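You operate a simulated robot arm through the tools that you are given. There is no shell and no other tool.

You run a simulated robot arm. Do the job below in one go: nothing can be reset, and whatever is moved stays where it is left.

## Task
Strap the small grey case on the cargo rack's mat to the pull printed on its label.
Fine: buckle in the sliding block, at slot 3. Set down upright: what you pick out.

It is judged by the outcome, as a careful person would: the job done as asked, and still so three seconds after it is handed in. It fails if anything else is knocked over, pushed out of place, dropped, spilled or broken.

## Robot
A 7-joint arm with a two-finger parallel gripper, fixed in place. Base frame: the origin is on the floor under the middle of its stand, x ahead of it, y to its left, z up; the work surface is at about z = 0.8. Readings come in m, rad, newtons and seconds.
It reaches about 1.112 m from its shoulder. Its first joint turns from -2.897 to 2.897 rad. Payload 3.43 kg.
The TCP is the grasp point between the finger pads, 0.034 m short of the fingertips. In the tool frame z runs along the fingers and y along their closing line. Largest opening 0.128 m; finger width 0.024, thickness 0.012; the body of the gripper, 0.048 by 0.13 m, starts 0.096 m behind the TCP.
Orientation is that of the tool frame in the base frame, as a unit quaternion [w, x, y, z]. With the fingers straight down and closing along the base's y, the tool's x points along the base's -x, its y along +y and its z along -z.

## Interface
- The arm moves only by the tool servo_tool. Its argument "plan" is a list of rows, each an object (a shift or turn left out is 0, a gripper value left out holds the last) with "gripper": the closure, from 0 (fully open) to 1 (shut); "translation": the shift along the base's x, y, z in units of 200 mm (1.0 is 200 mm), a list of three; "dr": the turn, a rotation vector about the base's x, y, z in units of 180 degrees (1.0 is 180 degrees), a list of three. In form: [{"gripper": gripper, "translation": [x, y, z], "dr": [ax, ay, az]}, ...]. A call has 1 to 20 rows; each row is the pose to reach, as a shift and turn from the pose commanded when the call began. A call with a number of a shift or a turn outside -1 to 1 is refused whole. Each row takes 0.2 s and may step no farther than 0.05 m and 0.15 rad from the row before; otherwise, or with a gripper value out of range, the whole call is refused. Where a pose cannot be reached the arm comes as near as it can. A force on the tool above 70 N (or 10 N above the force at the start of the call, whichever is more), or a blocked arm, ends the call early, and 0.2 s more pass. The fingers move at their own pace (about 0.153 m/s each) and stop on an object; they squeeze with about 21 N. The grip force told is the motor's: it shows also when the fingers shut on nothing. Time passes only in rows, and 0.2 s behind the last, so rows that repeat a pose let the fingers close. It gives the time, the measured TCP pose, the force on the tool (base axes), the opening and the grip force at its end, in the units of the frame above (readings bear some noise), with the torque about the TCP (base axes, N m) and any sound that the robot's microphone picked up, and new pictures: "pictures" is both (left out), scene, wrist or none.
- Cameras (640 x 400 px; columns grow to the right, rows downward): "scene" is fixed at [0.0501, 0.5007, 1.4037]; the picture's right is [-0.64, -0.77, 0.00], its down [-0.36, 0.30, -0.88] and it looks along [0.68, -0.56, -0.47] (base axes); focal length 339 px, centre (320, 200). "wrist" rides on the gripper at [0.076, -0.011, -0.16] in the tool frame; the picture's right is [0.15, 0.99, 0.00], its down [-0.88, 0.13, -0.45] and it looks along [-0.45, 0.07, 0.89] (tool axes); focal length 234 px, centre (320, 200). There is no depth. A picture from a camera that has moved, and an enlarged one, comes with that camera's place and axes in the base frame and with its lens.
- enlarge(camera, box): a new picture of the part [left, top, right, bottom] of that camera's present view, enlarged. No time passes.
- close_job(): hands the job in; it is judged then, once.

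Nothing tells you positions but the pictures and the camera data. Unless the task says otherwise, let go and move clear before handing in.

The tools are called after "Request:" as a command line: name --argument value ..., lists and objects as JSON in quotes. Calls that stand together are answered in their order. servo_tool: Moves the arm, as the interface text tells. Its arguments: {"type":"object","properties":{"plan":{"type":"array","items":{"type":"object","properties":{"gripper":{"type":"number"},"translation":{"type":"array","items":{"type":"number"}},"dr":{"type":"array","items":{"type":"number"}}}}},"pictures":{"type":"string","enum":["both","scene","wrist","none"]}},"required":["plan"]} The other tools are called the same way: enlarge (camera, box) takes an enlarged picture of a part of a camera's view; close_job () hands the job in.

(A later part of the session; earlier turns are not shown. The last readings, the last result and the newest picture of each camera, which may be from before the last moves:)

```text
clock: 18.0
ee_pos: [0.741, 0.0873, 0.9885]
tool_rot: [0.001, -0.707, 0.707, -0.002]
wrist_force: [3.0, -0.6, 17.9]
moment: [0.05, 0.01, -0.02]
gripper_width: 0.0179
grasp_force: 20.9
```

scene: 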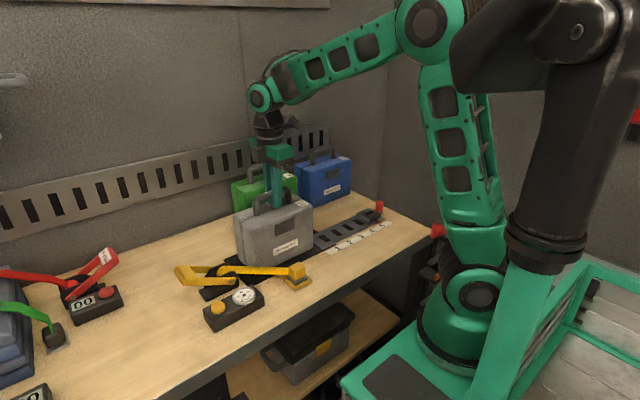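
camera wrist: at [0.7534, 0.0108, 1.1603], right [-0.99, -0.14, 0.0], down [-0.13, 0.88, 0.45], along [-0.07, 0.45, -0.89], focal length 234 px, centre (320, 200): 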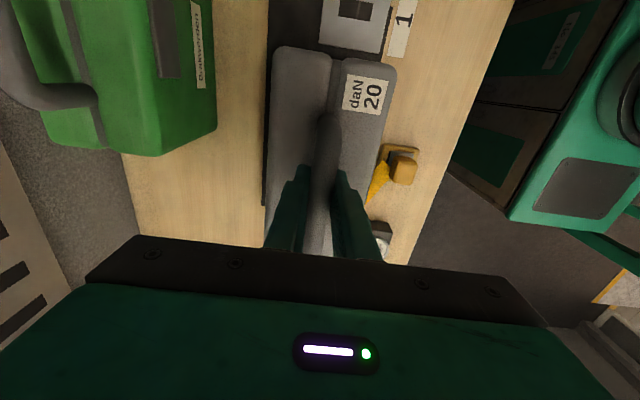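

The case is now resting on the mat (upward 18 N). I'll ease off the push, open the fingers, and rise.

Request:
servo_tool --plan '[{"translation": [0, 0, 0.012]}, {"translation": [0, 0, 0.012]}, {"translation": [0, 0, 0.012], "gripper": 0.42}, {"translation": [0, 0, 0.012], "gripper": 0.42}, {"translation": [0, 0, 0.012], "gripper": 0.42}, {"translation": [0, 0, 0.1]}, {"translation": [0, 0, 0.2]}, {"translation": [0, 0, 0.3]}, {"translation": [0, 0, 0.4]}, {"translation": [0, 0, 0.5]}, {"translation": [0, 0, 0.5]}]'

```text
clock: 20.4
ee_pos: [0.7407, 0.0875, 1.0891]
tool_rot: [-0.002, -0.706, 0.708, 0.0]
wrist_force: [0.2, 0.0, 0.7]
moment: [0.02, 0.0, 0.01]
gripper_width: 0.0742
grasp_force: 0.0
camera wrist: at [0.7534, 0.011, 1.2487], right [-0.99, -0.14, 0.0], down [-0.13, 0.88, 0.45], along [-0.07, 0.45, -0.89], focal length 234 px, centre (320, 200)
```

scene: 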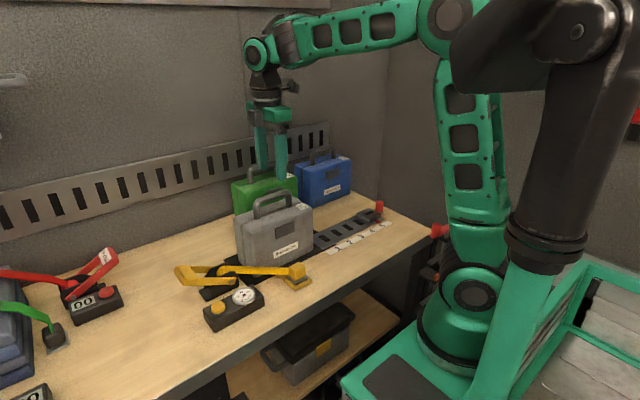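
wrist: 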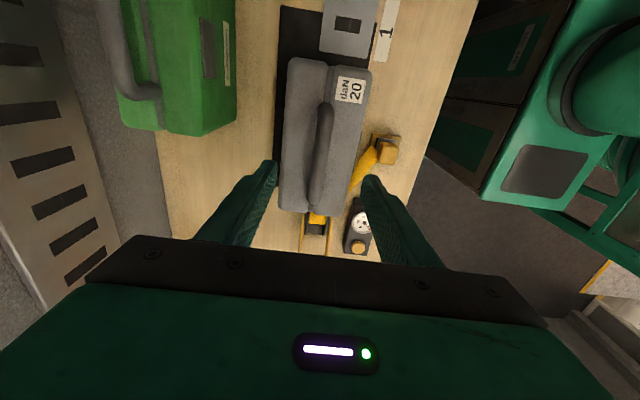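

The case stands upright on the mat and is released. Now I'll move over towards the sliding block to inspect it from above.

Request:
servo_tool --plan '[{"translation": [0, -0.2, 0.05]}, {"translation": [-0.02, -0.4, 0.05]}, {"translation": [-0.04, -0.6, 0.05]}, {"translation": [-0.06, -0.8, 0.05]}, {"translation": [-0.1, -1.0, 0.05]}]' --pictures "none"

Request:
servo_tool --plan '[{"translation": [0, -0.2, 0]}, {"translation": [0, -0.4, 0]}, {"translation": [0, -0.6, 0]}, {"translation": [0, -0.79, 0]}, {"translation": [0, -0.79, 0]}, {"translation": [0, -0.79, 0]}]'

```text
clock: 21.6
ee_pos: [0.7221, -0.1128, 1.0993]
tool_rot: [-0.001, -0.707, 0.708, -0.001]
wrist_force: [0.1, -1.2, 0.9]
moment: [-0.04, 0.04, -0.03]
gripper_width: 0.0742
grasp_force: 0.0
```

```text
clock: 23.0
ee_pos: [0.7206, -0.2713, 1.1004]
tool_rot: [-0.001, -0.706, 0.708, 0.0]
wrist_force: [-0.2, 0.1, 0.0]
moment: [-0.01, -0.01, -0.03]
gripper_width: 0.0745
grasp_force: 0.1
camera wrist: at [0.7335, -0.3478, 1.2591], right [-0.99, -0.15, 0.0], down [-0.13, 0.88, 0.45], along [-0.07, 0.45, -0.89], focal length 234 px, centre (320, 200)
```

scene: 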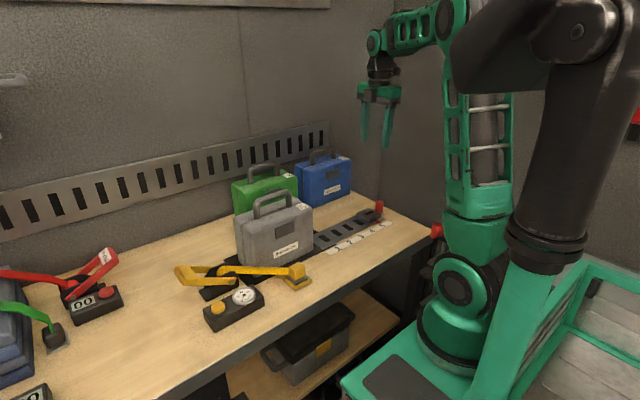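
wrist: 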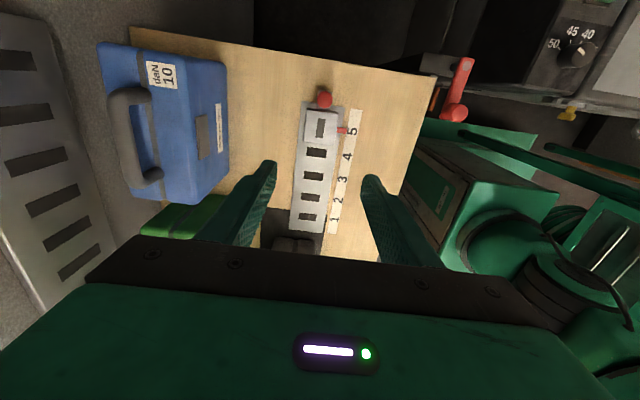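

Request:
enlarge --camera "wrist" --box '[280, 70, 380, 160]'

Request:
enlarge --camera "wrist" --box '[260, 80, 400, 240]'

Request:
enlarge --camera "wrist" --box '[380, 0, 640, 160]'

```text
4.44 times, centred on (330, 115) of wrist
camera zoom: at [0.7335, -0.3478, 1.2591], right [-0.99, -0.15, 0.0], down [-0.13, 0.88, 0.45], along [-0.07, 0.45, -0.89], focal length 1041 px, centre (276, 578)
```

zoom: 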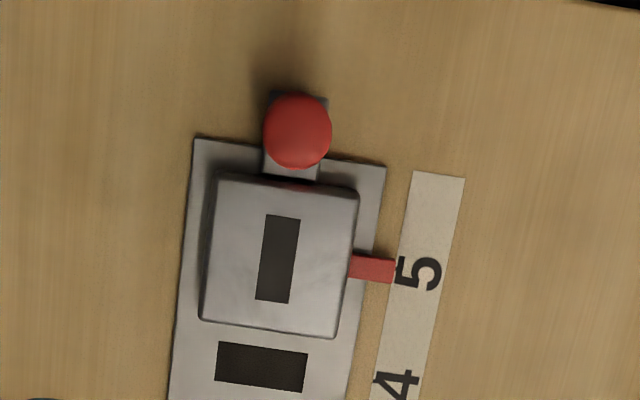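

```text
2.50 times, centred on (330, 160) of wrist
camera zoom: at [0.7335, -0.3478, 1.2591], right [-0.99, -0.15, 0.0], down [-0.13, 0.88, 0.45], along [-0.07, 0.45, -0.89], focal length 585 px, centre (295, 300)
```

zoom: 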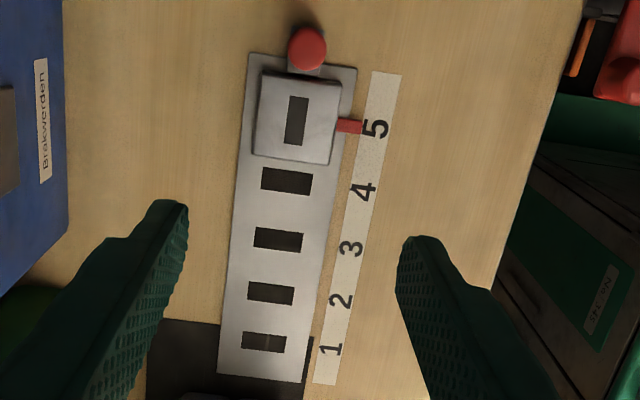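

```text
2.46 times, centred on (510, 80) of wrist
camera zoom: at [0.7335, -0.3478, 1.2591], right [-0.99, -0.15, 0.0], down [-0.13, 0.88, 0.45], along [-0.07, 0.45, -0.89], focal length 576 px, centre (-148, 495)
```

zoom: 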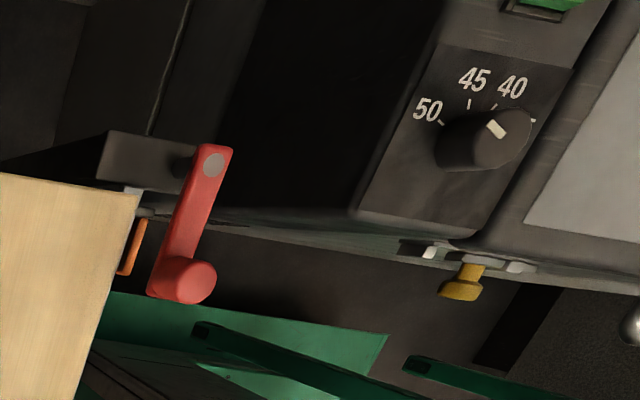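

The wrist view gives slots 1–5 at x≈0.720 and y≈−0.072, −0.122, −0.172, −0.222, −0.272, with the red knob at about (0.720, −0.3215). I'll lower over the knob to check alignment before gripping it.

Request:
servo_tool --plan '[{"translation": [0, -0.13, -0.15]}, {"translation": [0, -0.2525, -0.35]}, {"translation": [0, -0.2525, -0.55]}, {"translation": [0, -0.2525, -0.75]}, {"translation": [0, -0.2525, -0.86]}, {"translation": [0, -0.2525, -0.86]}, {"translation": [0, -0.2525, -0.86]}]'

```text
clock: 24.6
ee_pos: [0.7208, -0.3217, 0.9263]
tool_rot: [-0.001, -0.707, 0.707, 0.0]
wrist_force: [-0.4, 0.4, -0.1]
moment: [0.03, 0.0, 0.0]
gripper_width: 0.0743
grasp_force: 0.2
camera wrist: at [0.7322, -0.3981, 1.0865], right [-0.99, -0.14, 0.0], down [-0.13, 0.88, 0.45], along [-0.07, 0.45, -0.89], focal length 234 px, centre (320, 200)
```

scene: 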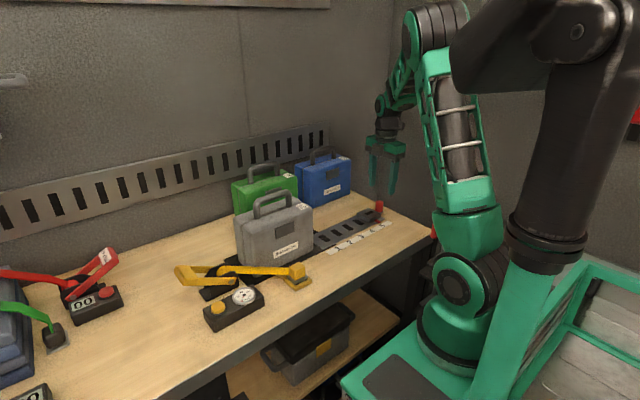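
wrist: 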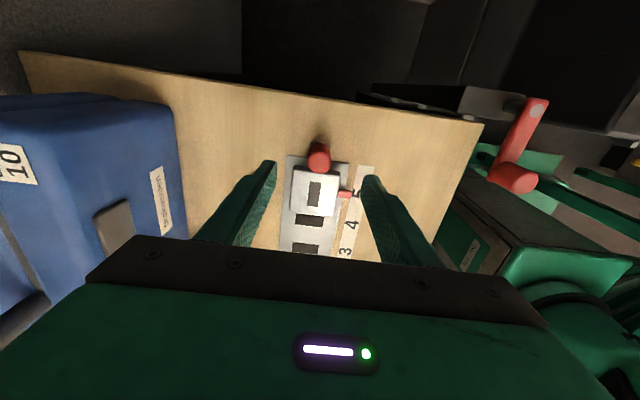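

Request:
enlarge --camera "wrist" --box '[260, 130, 380, 220]'

Request:
enlarge --camera "scene" --box '[340, 130, 430, 230]'

```text
4.44 times, centred on (320, 175) of wrist
camera zoom: at [0.7322, -0.3981, 1.0865], right [-0.99, -0.14, 0.0], down [-0.13, 0.88, 0.45], along [-0.07, 0.45, -0.89], focal length 1041 px, centre (320, 311)
```

zoom: 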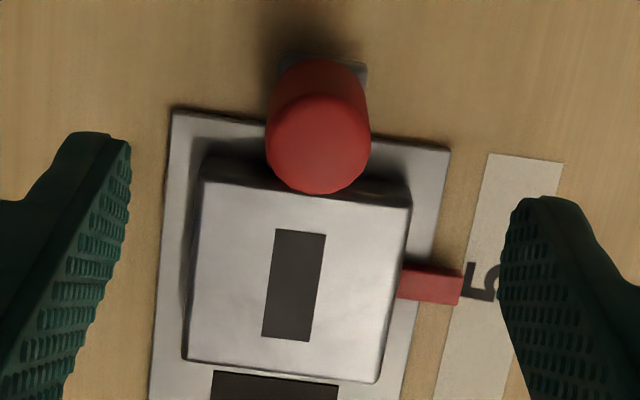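

```text
4.00 times, centred on (385, 180) of scene
camera zoom: at [0.0501, 0.5007, 1.4037], right [-0.64, -0.77, 0.0], down [-0.36, 0.3, -0.88], along [0.68, -0.56, -0.47], focal length 1356 px, centre (60, 280)
```

zoom: 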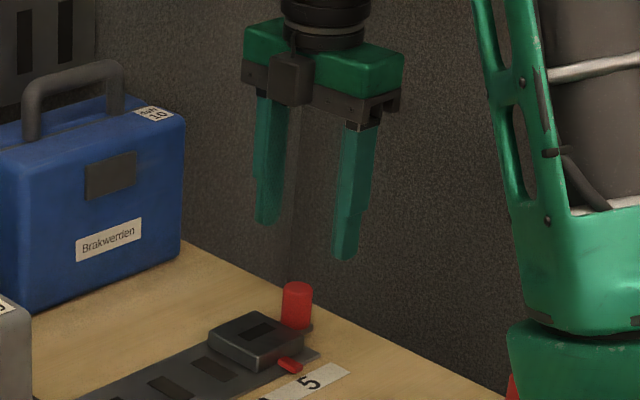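

The knob is centred between the fingers at about (0.7205, −0.322), with its top at z≈0.85. I'll go down and close on it gently.

Request:
servo_tool --plan '[{"translation": [0, 0, -0.12]}, {"translation": [0, 0, -0.24]}, {"translation": [0, 0, -0.33]}, {"translation": [0, 0, -0.385]}, {"translation": [0, 0, -0.385]}, {"translation": [0, 0, -0.385], "gripper": 1.0}, {"translation": [0, 0, -0.385], "gripper": 1.0}, {"translation": [0, 0, -0.385], "gripper": 1.0}]'

```text
clock: 26.4
ee_pos: [0.7195, -0.3205, 0.8486]
tool_rot: [-0.001, -0.706, 0.708, 0.0]
wrist_force: [-4.5, 1.4, -1.3]
moment: [0.01, 0.13, 0.01]
gripper_width: 0.0249
grasp_force: 45.2
camera wrist: at [0.7326, -0.3976, 1.0085], right [-0.99, -0.14, 0.0], down [-0.13, 0.88, 0.45], along [-0.07, 0.45, -0.89], focal length 234 px, centre (320, 200)
```

scene: 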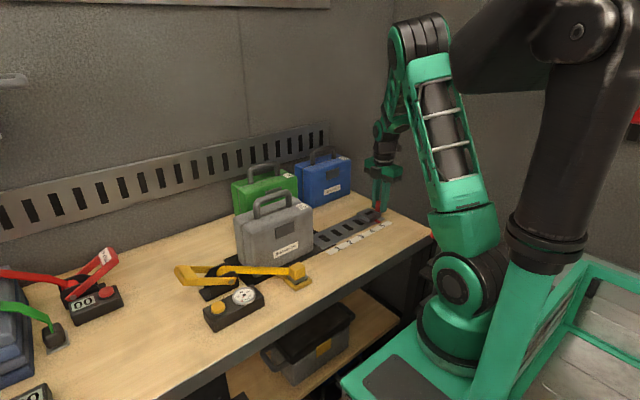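
wrist: 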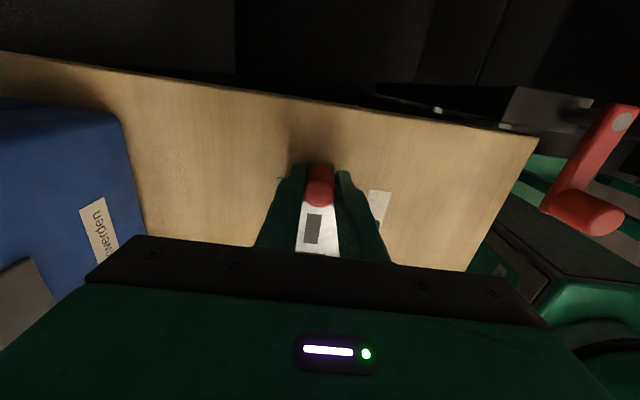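

The knob is held at 25 mm width. First a small test pull of 4 mm toward slot 4 to see whether the block slides or is latched.

Request:
servo_tool --plan '[{"translation": [0, 0.01, 0]}, {"translation": [0, 0.02, 0]}, {"translation": [0, 0.02, 0]}, {"translation": [0, 0.02, 0]}]' --pictures "none"

```text
clock: 27.4
ee_pos: [0.7201, -0.3171, 0.849]
tool_rot: [0.0, -0.706, 0.708, 0.0]
wrist_force: [-4.5, -2.9, -3.9]
moment: [-0.39, 0.16, -0.06]
gripper_width: 0.0249
grasp_force: 45.0
```

It followed about 3.5 mm with only ~3 N. I'll pull a further 8 mm and look.

Request:
servo_tool --plan '[{"translation": [0, 0.02, 0]}, {"translation": [0, 0.04, 0]}, {"translation": [0, 0.04, 0]}, {"translation": [0, 0.04, 0]}]'

```text
clock: 28.4
ee_pos: [0.7201, -0.3094, 0.8496]
tool_rot: [-0.002, -0.707, 0.708, 0.0]
wrist_force: [-6.2, 0.2, -8.1]
moment: [-0.17, 0.2, -0.02]
gripper_width: 0.0249
grasp_force: 45.0
camera wrist: at [0.7326, -0.3853, 1.0085], right [-0.99, -0.14, 0.0], down [-0.13, 0.88, 0.45], along [-0.07, 0.45, -0.89], focal length 234 px, centre (320, 200)
```

scene: 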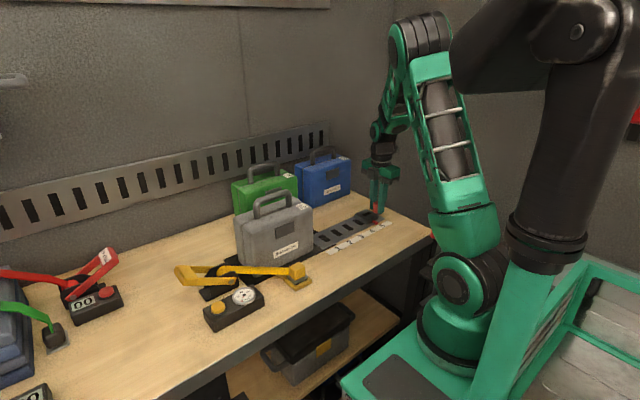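
wrist: 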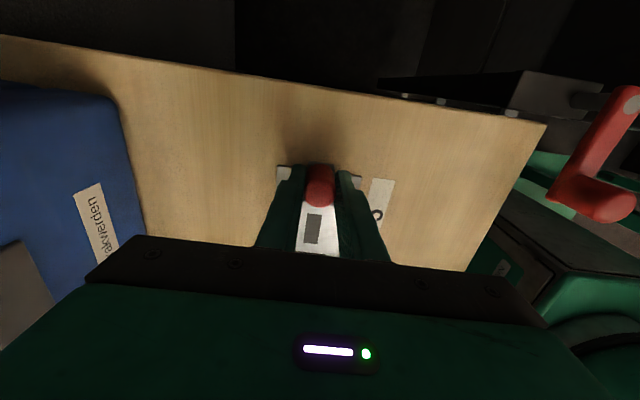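

The block slides with the knob freely. I'll continue to slot 3, a total travel of 100 mm from slot 5.

Request:
servo_tool --plan '[{"translation": [0, 0.08, 0]}, {"translation": [0, 0.16, 0]}, {"translation": [0, 0.24, 0]}, {"translation": [0, 0.32, 0]}, {"translation": [0, 0.4, 0]}, {"translation": [0, 0.44, 0]}, {"translation": [0, 0.44, 0]}, {"translation": [0, 0.44, 0]}, {"translation": [0, 0.44, 0]}]'

```text
clock: 30.4
ee_pos: [0.7206, -0.2204, 0.8493]
tool_rot: [-0.002, -0.706, 0.708, 0.0]
wrist_force: [-5.4, 1.2, -18.4]
moment: [0.22, 0.22, 0.03]
gripper_width: 0.0251
grasp_force: 45.5
camera wrist: at [0.7327, -0.2976, 1.0087], right [-0.99, -0.14, 0.0], down [-0.13, 0.88, 0.45], along [-0.07, 0.45, -0.89], focal length 234 px, centre (320, 200)
```

scene: 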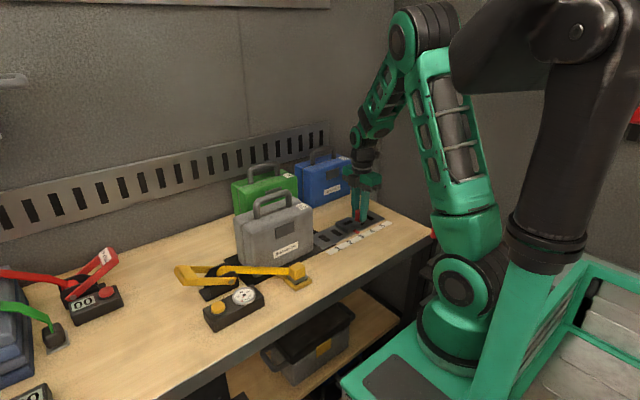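
wrist: 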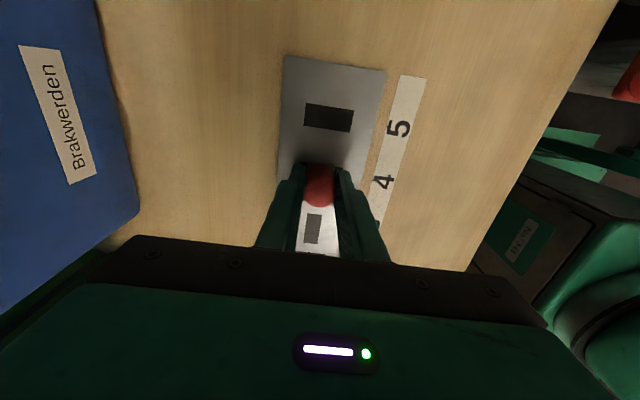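

The block has moved 100 mm. I'll check the pointer against the scale from both cameras.

Request:
enlarge --camera "scene" --box '[310, 190, 400, 260]'

Request:
enlarge --camera "wrist" --box '[260, 140, 440, 260]'

```text
5.71 times, centred on (355, 225) of scene
camera zoom: at [0.0501, 0.5007, 1.4037], right [-0.64, -0.77, 0.0], down [-0.36, 0.3, -0.88], along [0.68, -0.56, -0.47], focal length 1938 px, centre (120, 57)
```

zoom: 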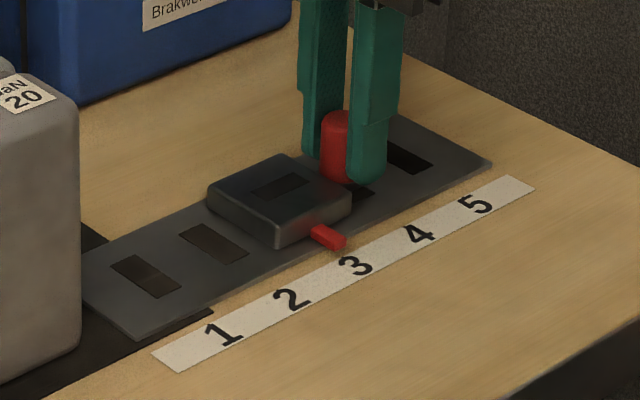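

```text
3.33 times, centred on (350, 200) of wrist
camera zoom: at [0.7327, -0.2976, 1.0087], right [-0.99, -0.14, 0.0], down [-0.13, 0.88, 0.45], along [-0.07, 0.45, -0.89], focal length 781 px, centre (220, 200)
```

zoom: 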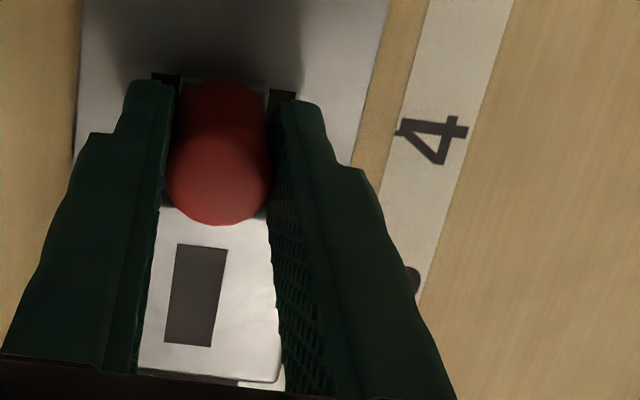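

The pointer lines up with 3. I'll let go of the knob, rise, and check alignment from above.

Request:
servo_tool --plan '[{"translation": [0, 0, 0], "gripper": 0.42}, {"translation": [0, 0, 0], "gripper": 0.42}, {"translation": [0, 0, 0], "gripper": 0.42}, {"translation": [0, 0, 0.1]}, {"translation": [0, 0, 0.25]}, {"translation": [0, 0, 0.45]}, {"translation": [0, 0, 0.65]}, {"translation": [0, 0, 0.85]}, {"translation": [0, 0, 1.0]}, {"translation": [0, 0, 1.0]}, {"translation": [0, 0, 1.0]}]'

```text
clock: 32.8
ee_pos: [0.7214, -0.2214, 1.0499]
tool_rot: [-0.001, -0.706, 0.708, 0.0]
wrist_force: [0.6, -0.8, 0.6]
moment: [0.01, 0.0, -0.03]
gripper_width: 0.0744
grasp_force: 0.0
camera wrist: at [0.7334, -0.2979, 1.209], right [-0.99, -0.14, 0.0], down [-0.13, 0.88, 0.45], along [-0.07, 0.45, -0.89], focal length 234 px, centre (320, 200)
```

scene: 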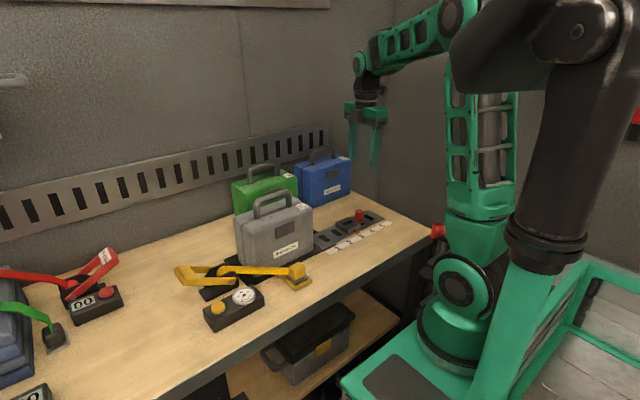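
wrist: 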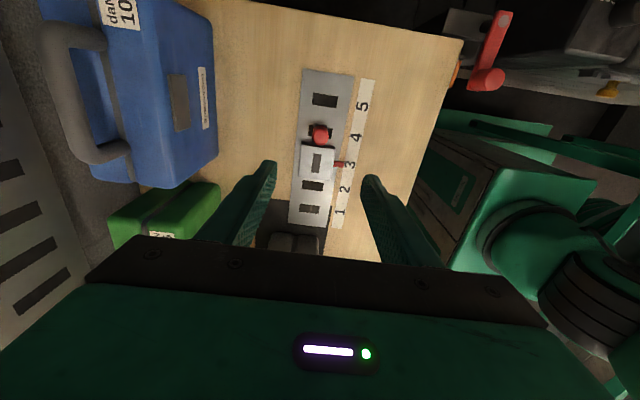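

Request:
enlarge --camera "wrist" --box '[280, 60, 400, 240]'

Request:
enlarge --camera "wrist" --box '[290, 110, 370, 180]'

Request:
enlarge --camera "scene" --box '[310, 190, 400, 260]'

```text
2.22 times, centred on (340, 150) of wrist
camera zoom: at [0.7334, -0.2979, 1.209], right [-0.99, -0.14, 0.0], down [-0.13, 0.88, 0.45], along [-0.07, 0.45, -0.89], focal length 520 px, centre (276, 311)
```

zoom: 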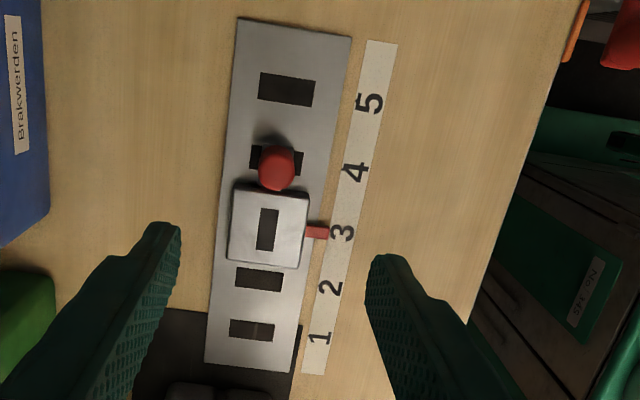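

```text
5.71 times, centred on (330, 145) of wrist
camera zoom: at [0.7334, -0.2979, 1.209], right [-0.99, -0.14, 0.0], down [-0.13, 0.88, 0.45], along [-0.07, 0.45, -0.89], focal length 1338 px, centre (263, 514)
```

zoom: 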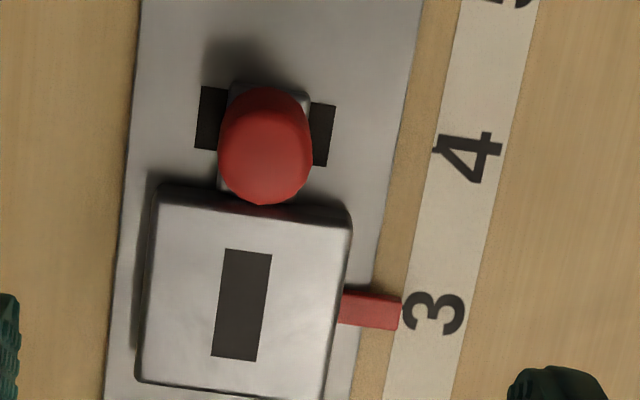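

```text
5.71 times, centred on (355, 225) of scene
camera zoom: at [0.0501, 0.5007, 1.4037], right [-0.64, -0.77, 0.0], down [-0.36, 0.3, -0.88], along [0.68, -0.56, -0.47], focal length 1938 px, centre (120, 57)
```

zoom: 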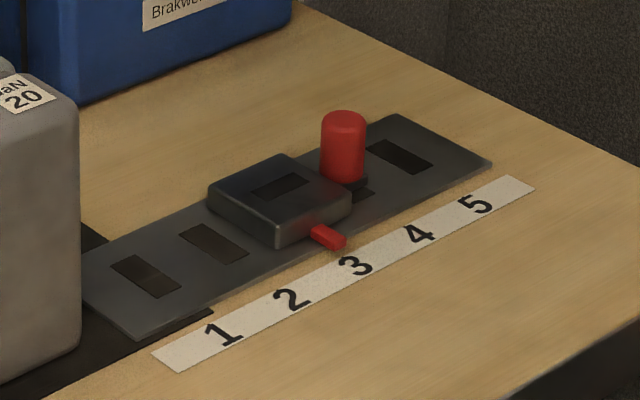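

The block is seated at slot 3, with the knob exactly over slot 4. Its opening is near (0.720, −0.171), long along y. Next I'll go look at the parked buckle from close above.

Request:
servo_tool --plan '[{"translation": [-0.2, 0.05, 0.05]}, {"translation": [-0.4, 0.15, 0.05]}, {"translation": [-0.525, 0.3, 0.05]}, {"translation": [-0.525, 0.5, 0.05]}, {"translation": [-0.525, 0.7, 0.05]}, {"translation": [-0.525, 0.9, 0.05]}]' --pictures "none"

Request:
servo_tool --plan '[{"translation": [0, 0.2, 0]}, {"translation": [0, 0.4, 0]}, {"translation": [0, 0.6, 0]}, {"translation": [0, 0.755, 0]}, {"translation": [0, 0.755, -0.1]}, {"translation": [0, 0.755, -0.1]}, {"translation": [0, 0.755, -0.1]}]'

```text
clock: 34.2
ee_pos: [0.6173, -0.0411, 1.0597]
tool_rot: [-0.001, -0.706, 0.708, -0.001]
wrist_force: [-0.3, 0.0, -0.5]
moment: [0.0, -0.03, 0.01]
gripper_width: 0.074
grasp_force: 0.0
```

```text
clock: 35.8
ee_pos: [0.6145, 0.1093, 1.0397]
tool_rot: [-0.002, -0.706, 0.708, -0.001]
wrist_force: [0.5, 1.1, -0.6]
moment: [0.01, 0.02, -0.02]
gripper_width: 0.0741
grasp_force: 0.1
camera wrist: at [0.6278, 0.0334, 1.1994], right [-0.99, -0.14, 0.0], down [-0.13, 0.88, 0.45], along [-0.07, 0.45, -0.89], focal length 234 px, centre (320, 200)
```

scene: 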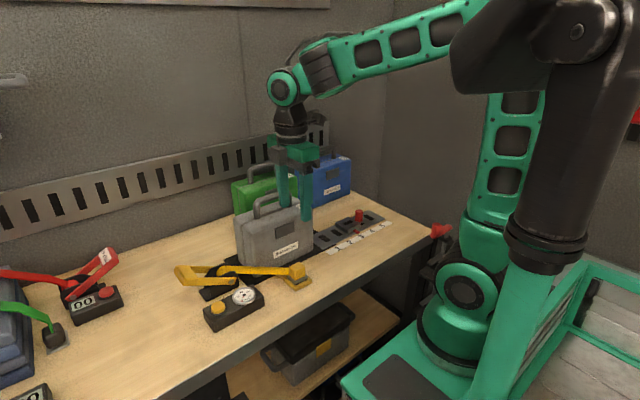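
wrist: 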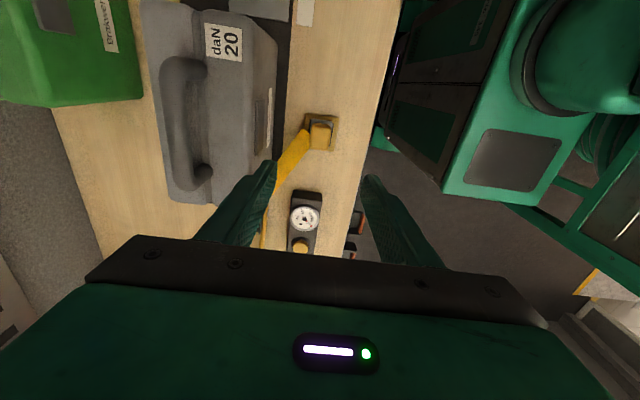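

Request:
enlarge --camera "wrist" --box '[270, 95, 370, 165]'

Request:
enlarge --camera "wrist" --box '[230, 80, 400, 260]'

Request:
enlarge --camera "scene" --box '[250, 250, 330, 300]'

```text
5.71 times, centred on (320, 130) of wrist
camera zoom: at [0.6278, 0.0334, 1.1994], right [-0.99, -0.14, 0.0], down [-0.13, 0.88, 0.45], along [-0.07, 0.45, -0.89], focal length 1338 px, centre (320, 600)
```

zoom: 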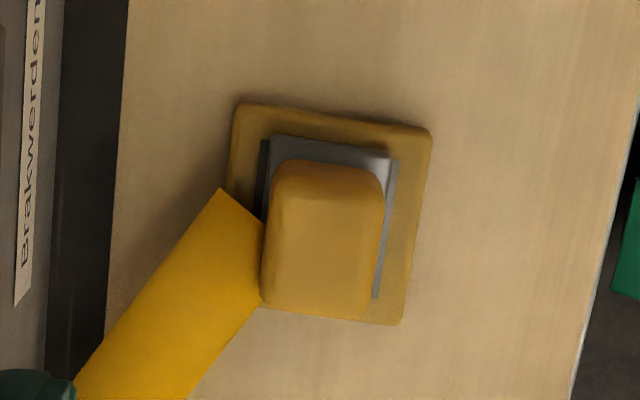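

```text
2.22 times, centred on (315, 170) of wrist
camera zoom: at [0.6278, 0.0334, 1.1994], right [-0.99, -0.14, 0.0], down [-0.13, 0.88, 0.45], along [-0.07, 0.45, -0.89], focal length 520 px, centre (331, 267)
```

zoom: 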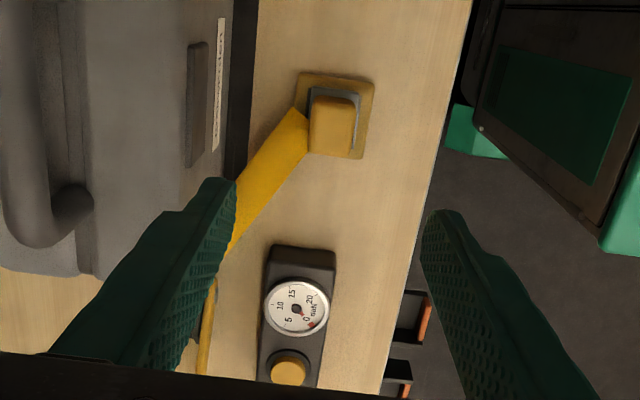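

```text
8.00 times, centred on (290, 275) of scene
camera zoom: at [0.0501, 0.5007, 1.4037], right [-0.64, -0.77, 0.0], down [-0.36, 0.3, -0.88], along [0.68, -0.56, -0.47], focal length 2713 px, centre (560, -400)
```

zoom: 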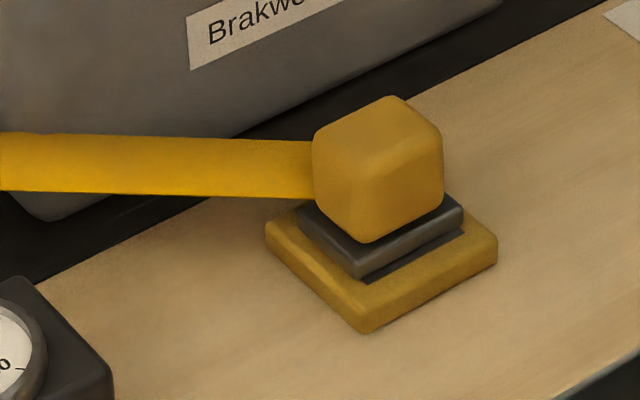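

The buckle's yellow head is at about (0.614, 0.110) with its top at z≈0.848 and its longer side along y, as is the block's opening. I'll grip it across x, so the fingers stay clear of the knob when it goes into the block.

Request:
servo_tool --plan '[{"translation": [0, 0.0, -0.2], "gripper": 0.53}, {"translation": [0, 0.0, -0.4]}, {"translation": [0, 0.0, -0.6]}, {"translation": [0, 0.0, -0.72]}, {"translation": [0, 0.0, -0.82]}, {"translation": [0, 0.0, -0.9]}, {"translation": [0, 0.0, -0.94]}, {"translation": [0, 0, -0.94]}, {"translation": [0, 0, -0.94]}]'

```text
clock: 37.8
ee_pos: [0.6161, 0.1095, 0.851]
tool_rot: [-0.001, -0.707, 0.707, -0.002]
wrist_force: [-0.6, 0.0, 0.6]
moment: [-0.01, 0.01, 0.0]
gripper_width: 0.0603
grasp_force: 0.0
camera wrist: at [0.6281, 0.0331, 1.0108], right [-0.99, -0.14, 0.0], down [-0.13, 0.88, 0.45], along [-0.07, 0.45, -0.89], focal length 234 px, centre (320, 200)
```

scene: 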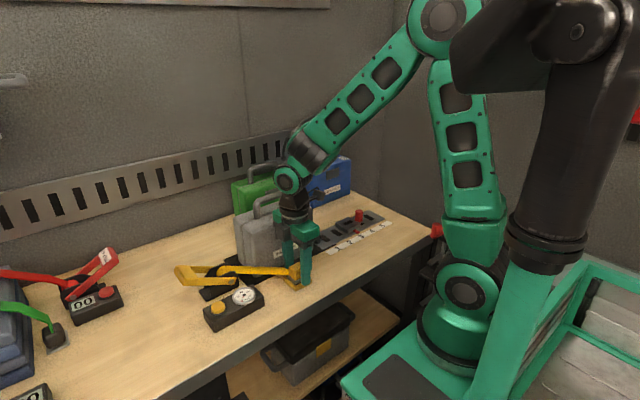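
wrist: 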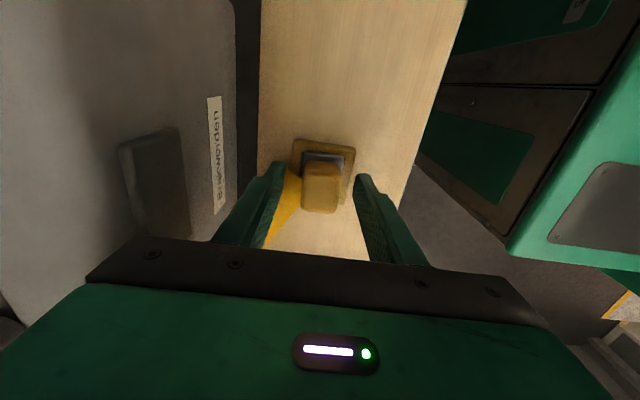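

The head is between the fingers with no contact forces. Closing on it now.

Request:
servo_tool --plan '[{"gripper": 1.0}, {"gripper": 1.0}, {"gripper": 1.0}]'

Request:
enlarge --camera "wrist" --box '[240, 110, 400, 250]'

Request:
enlarge --camera "scene" --box '[240, 210, 360, 310]'

```text
clock: 38.6
ee_pos: [0.6159, 0.1099, 0.8518]
tool_rot: [-0.001, -0.707, 0.708, -0.001]
wrist_force: [-6.6, 0.3, 0.0]
moment: [0.04, 0.21, 0.02]
gripper_width: 0.0331
grasp_force: 20.5
camera wrist: at [0.6277, 0.0332, 1.0108], right [-0.99, -0.15, 0.0], down [-0.13, 0.88, 0.45], along [-0.07, 0.45, -0.89], focal length 234 px, centre (320, 200)
```

scene: 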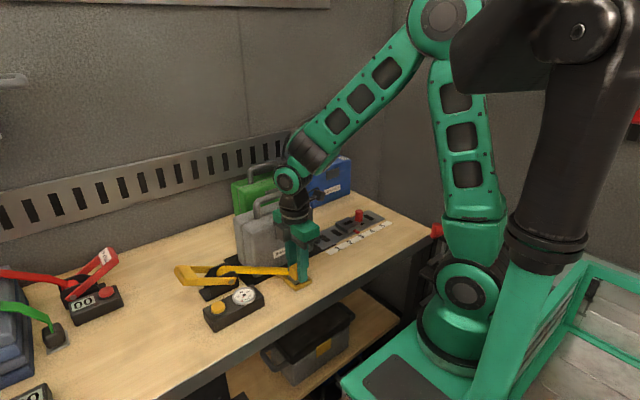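
wrist: 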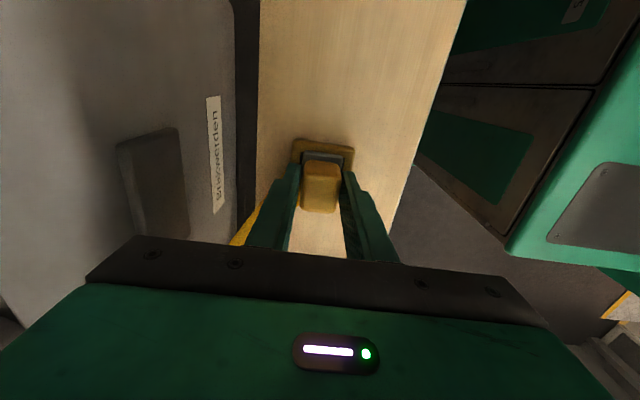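

```text
2.86 times, centred on (320, 180) of wrist
camera zoom: at [0.6277, 0.0332, 1.0108], right [-0.99, -0.15, 0.0], down [-0.13, 0.88, 0.45], along [-0.07, 0.45, -0.89], focal length 669 px, centre (320, 257)
```

zoom: 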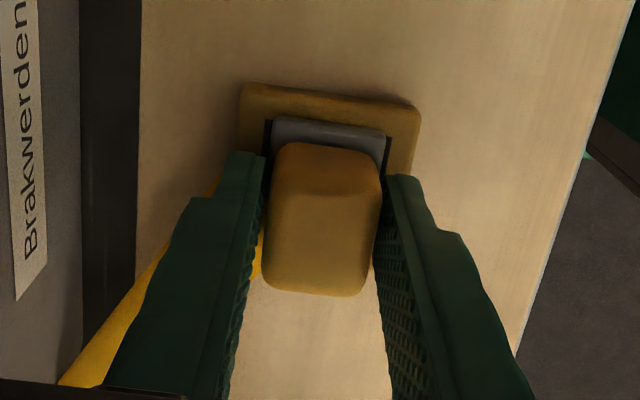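

```text
4.00 times, centred on (300, 260) of scene
camera zoom: at [0.0501, 0.5007, 1.4037], right [-0.64, -0.77, 0.0], down [-0.36, 0.3, -0.88], along [0.68, -0.56, -0.47], focal length 1356 px, centre (400, -40)
```

zoom: 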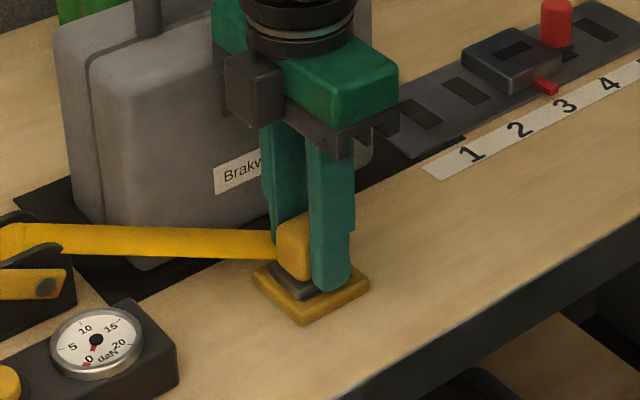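

Gripped at 33 mm. The strap does not push on the fingers. I'll lift it out a few centimetres and inspect the tongue.

Request:
servo_tool --plan '[{"translation": [0, 0, 0.025]}, {"translation": [0, 0, 0.075]}, {"translation": [0, 0, 0.15]}, {"translation": [0, 0, 0.25]}, {"translation": [0, 0, 0.35]}, {"translation": [0, 0, 0.35]}, {"translation": [0, 0, 0.35]}]'

Request:
enlarge --camera "scene" --box '[250, 210, 350, 300]'

Request:
enlarge --camera "wrist" --box '[240, 110, 400, 250]'

```text
clock: 40.2
ee_pos: [0.6151, 0.1118, 0.9214]
tool_rot: [-0.001, -0.707, 0.707, -0.002]
wrist_force: [1.5, -0.2, 0.3]
moment: [0.01, 0.01, -0.01]
gripper_width: 0.0
grasp_force: 21.3
heard: snap
camera wrist: at [0.6273, 0.0338, 1.0809], right [-0.99, -0.14, 0.0], down [-0.13, 0.88, 0.45], along [-0.07, 0.45, -0.89], focal length 234 px, centre (320, 200)
```

scene: 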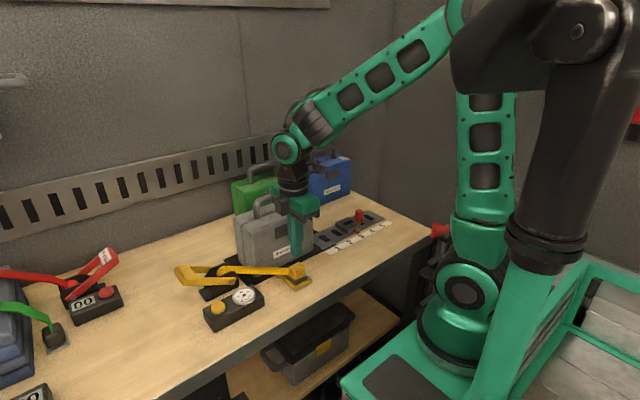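
wrist: 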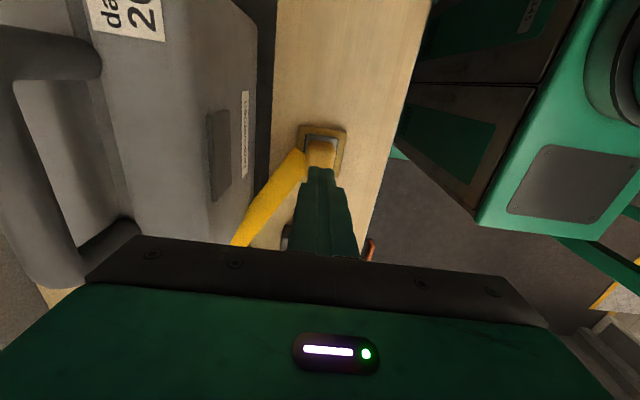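

```text
4.44 times, centred on (300, 255) of scene
camera zoom: at [0.0501, 0.5007, 1.4037], right [-0.64, -0.77, 0.0], down [-0.36, 0.3, -0.88], along [0.68, -0.56, -0.47], focal length 1507 px, centre (409, -44)
```

zoom: 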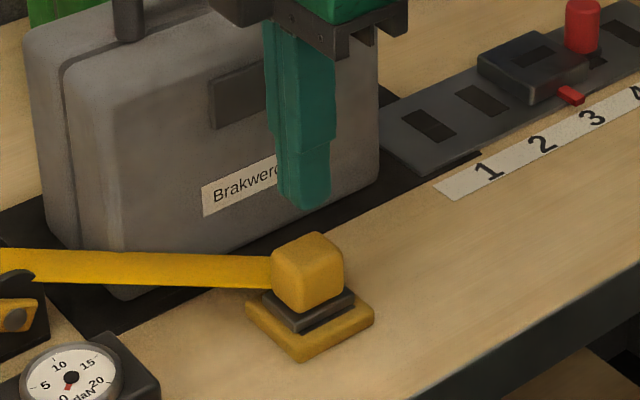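

```text
2.86 times, centred on (320, 180) of wrist
camera zoom: at [0.6273, 0.0338, 1.0809], right [-0.99, -0.14, 0.0], down [-0.13, 0.88, 0.45], along [-0.07, 0.45, -0.89], focal length 669 px, centre (320, 257)
```

zoom: 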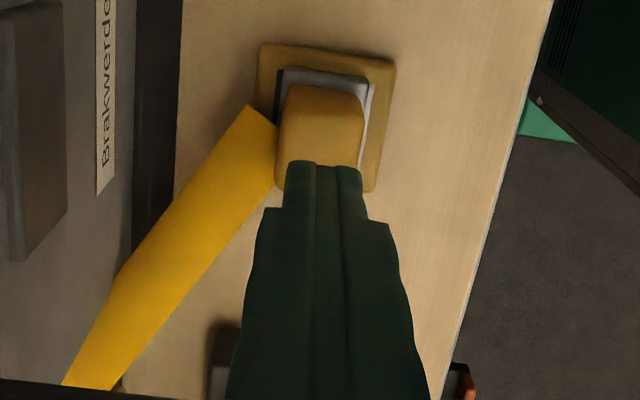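

The buckle slipped from the fingers and is back in its dock (a snap was heard), so the dock holds it with some force. I'll regrip slightly lower and pull in small increments while reading the force.

Request:
servo_tool --plan '[{"gripper": 0.53}, {"gripper": 0.53}, {"translation": [-0.006, -0.005, -0.1], "gripper": 0.53}, {"translation": [-0.006, -0.005, -0.2]}, {"translation": [-0.006, -0.005, -0.3]}, {"translation": [-0.006, -0.005, -0.36]}, {"translation": [-0.006, -0.005, -0.36]}, {"translation": [-0.006, -0.005, -0.36]}, {"translation": [-0.006, -0.005, -0.36], "gripper": 1.0}, {"translation": [-0.006, -0.005, -0.36], "gripper": 1.0}, {"translation": [-0.006, -0.005, -0.36], "gripper": 1.0}]'

Request:
enlarge --camera "scene" --box '[250, 210, 350, 300]'

Request:
enlarge --camera "wrist" --box '[240, 110, 400, 250]'

```text
clock: 42.6
ee_pos: [0.6136, 0.1084, 0.8493]
tool_rot: [-0.001, -0.706, 0.708, -0.002]
wrist_force: [-0.1, 0.5, -0.4]
moment: [0.01, 0.06, 0.01]
gripper_width: 0.0332
grasp_force: 21.1
camera wrist: at [0.6262, 0.0326, 1.0091], right [-0.99, -0.14, 0.0], down [-0.13, 0.88, 0.45], along [-0.07, 0.45, -0.89], focal length 234 px, centre (320, 200)
```

scene: 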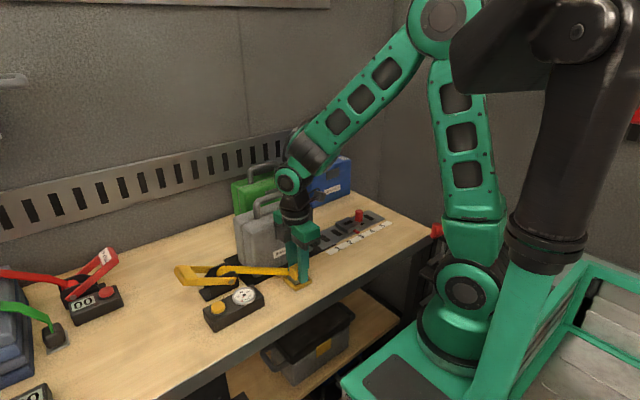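
wrist: 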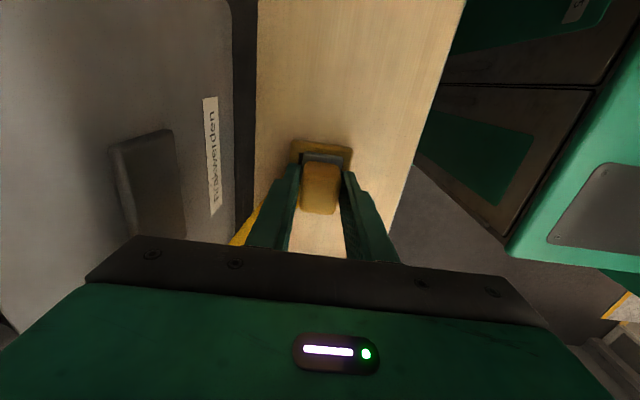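

```text
4.44 times, centred on (300, 255) of scene
camera zoom: at [0.0501, 0.5007, 1.4037], right [-0.64, -0.77, 0.0], down [-0.36, 0.3, -0.88], along [0.68, -0.56, -0.47], focal length 1507 px, centre (409, -44)
```

zoom: 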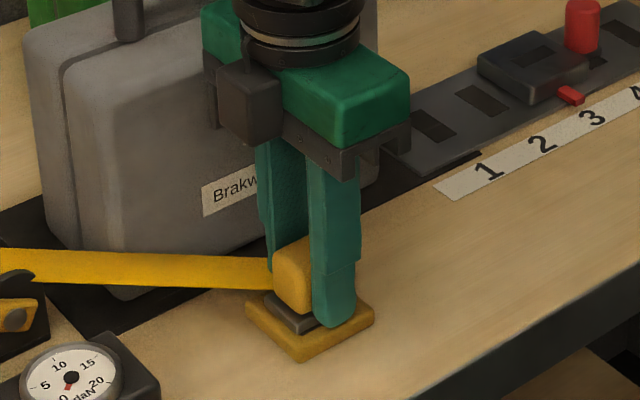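

```text
2.86 times, centred on (320, 180) of wrist
camera zoom: at [0.6262, 0.0326, 1.0091], right [-0.99, -0.14, 0.0], down [-0.13, 0.88, 0.45], along [-0.07, 0.45, -0.89], focal length 669 px, centre (320, 257)
```

zoom: 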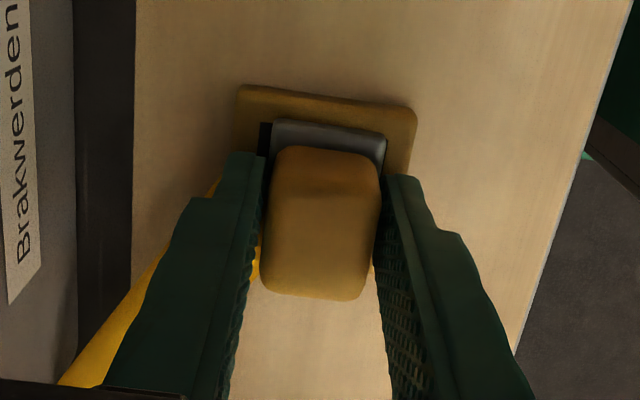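

Request:
servo_tool --plan '[{"translation": [0, 0, 0.005]}, {"translation": [0, 0, 0.01]}, {"translation": [0, 0, 0.01]}]' --pictures "none"

Request:
servo_tool --plan '[{"translation": [0, 0, 0.005]}, {"translation": [0, 0, 0.01]}, {"translation": [0, 0, 0.01]}]' --pictures "none"

```text
clock: 43.4
ee_pos: [0.6143, 0.1088, 0.8518]
tool_rot: [0.0, -0.706, 0.708, -0.001]
wrist_force: [0.0, -0.1, -0.2]
moment: [-0.01, -0.02, 0.06]
gripper_width: 0.0332
grasp_force: 21.2
```

```text
clock: 44.2
ee_pos: [0.6141, 0.1086, 0.8545]
tool_rot: [-0.001, -0.706, 0.708, -0.001]
wrist_force: [-0.2, 0.9, -0.2]
moment: [0.01, 0.02, 0.01]
gripper_width: 0.0333
grasp_force: 20.9
```

It is rising with no resistance at all. I'll continue slowly another centimetre and take a look.

Request:
servo_tool --plan '[{"translation": [0, 0, 0.01]}, {"translation": [0, 0, 0.02]}, {"translation": [0, 0, 0.03]}, {"translation": [0, 0, 0.04]}, {"translation": [0, 0, 0.05]}, {"translation": [0, 0, 0.05]}]'

Request:
enlarge --camera "scene" --box '[250, 210, 350, 300]'

Request:
enlarge --camera "wrist" --box '[240, 110, 400, 250]'

```text
clock: 45.6
ee_pos: [0.6143, 0.1084, 0.8638]
tool_rot: [-0.002, -0.706, 0.708, -0.001]
wrist_force: [-0.4, 0.3, -1.8]
moment: [0.03, 0.01, 0.02]
gripper_width: 0.0331
grasp_force: 20.7
camera wrist: at [0.6265, 0.0321, 1.0231], right [-0.99, -0.14, 0.0], down [-0.13, 0.88, 0.45], along [-0.07, 0.45, -0.89], focal length 234 px, centre (320, 200)
```

scene: 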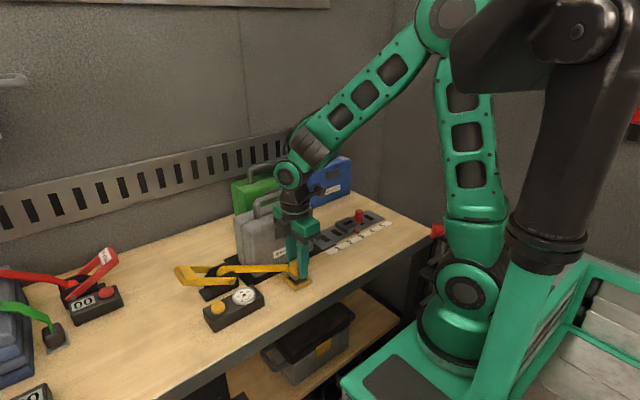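
wrist: 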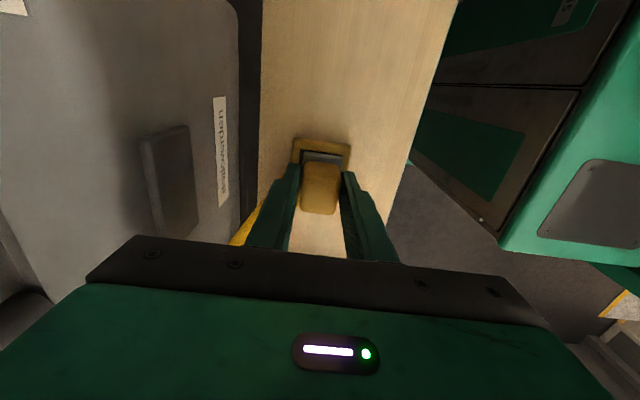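

```text
4.44 times, centred on (300, 255) of scene
camera zoom: at [0.0501, 0.5007, 1.4037], right [-0.64, -0.77, 0.0], down [-0.36, 0.3, -0.88], along [0.68, -0.56, -0.47], focal length 1507 px, centre (409, -44)
```

zoom: 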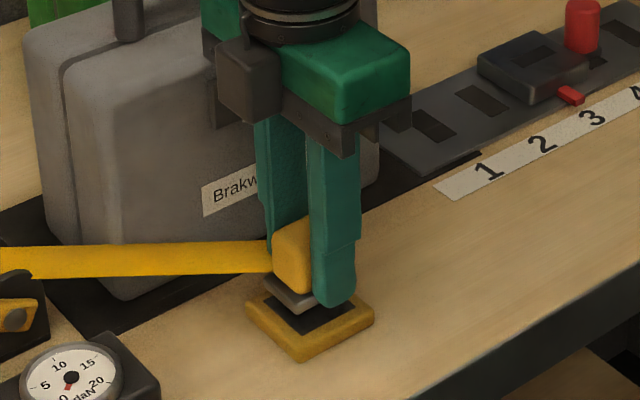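

```text
2.86 times, centred on (320, 180) of wrist
camera zoom: at [0.6265, 0.0321, 1.0231], right [-0.99, -0.14, 0.0], down [-0.13, 0.88, 0.45], along [-0.07, 0.45, -0.89], focal length 669 px, centre (320, 257)
```

zoom: 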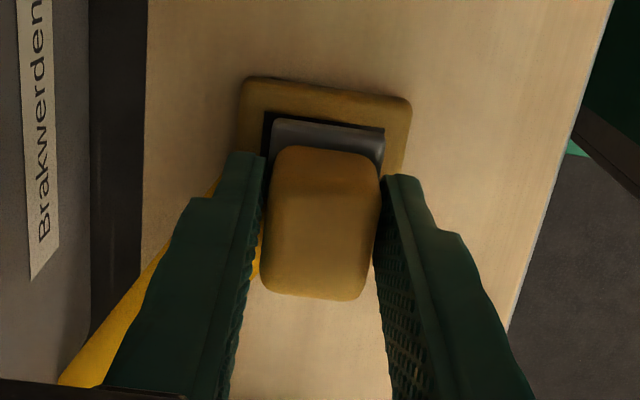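

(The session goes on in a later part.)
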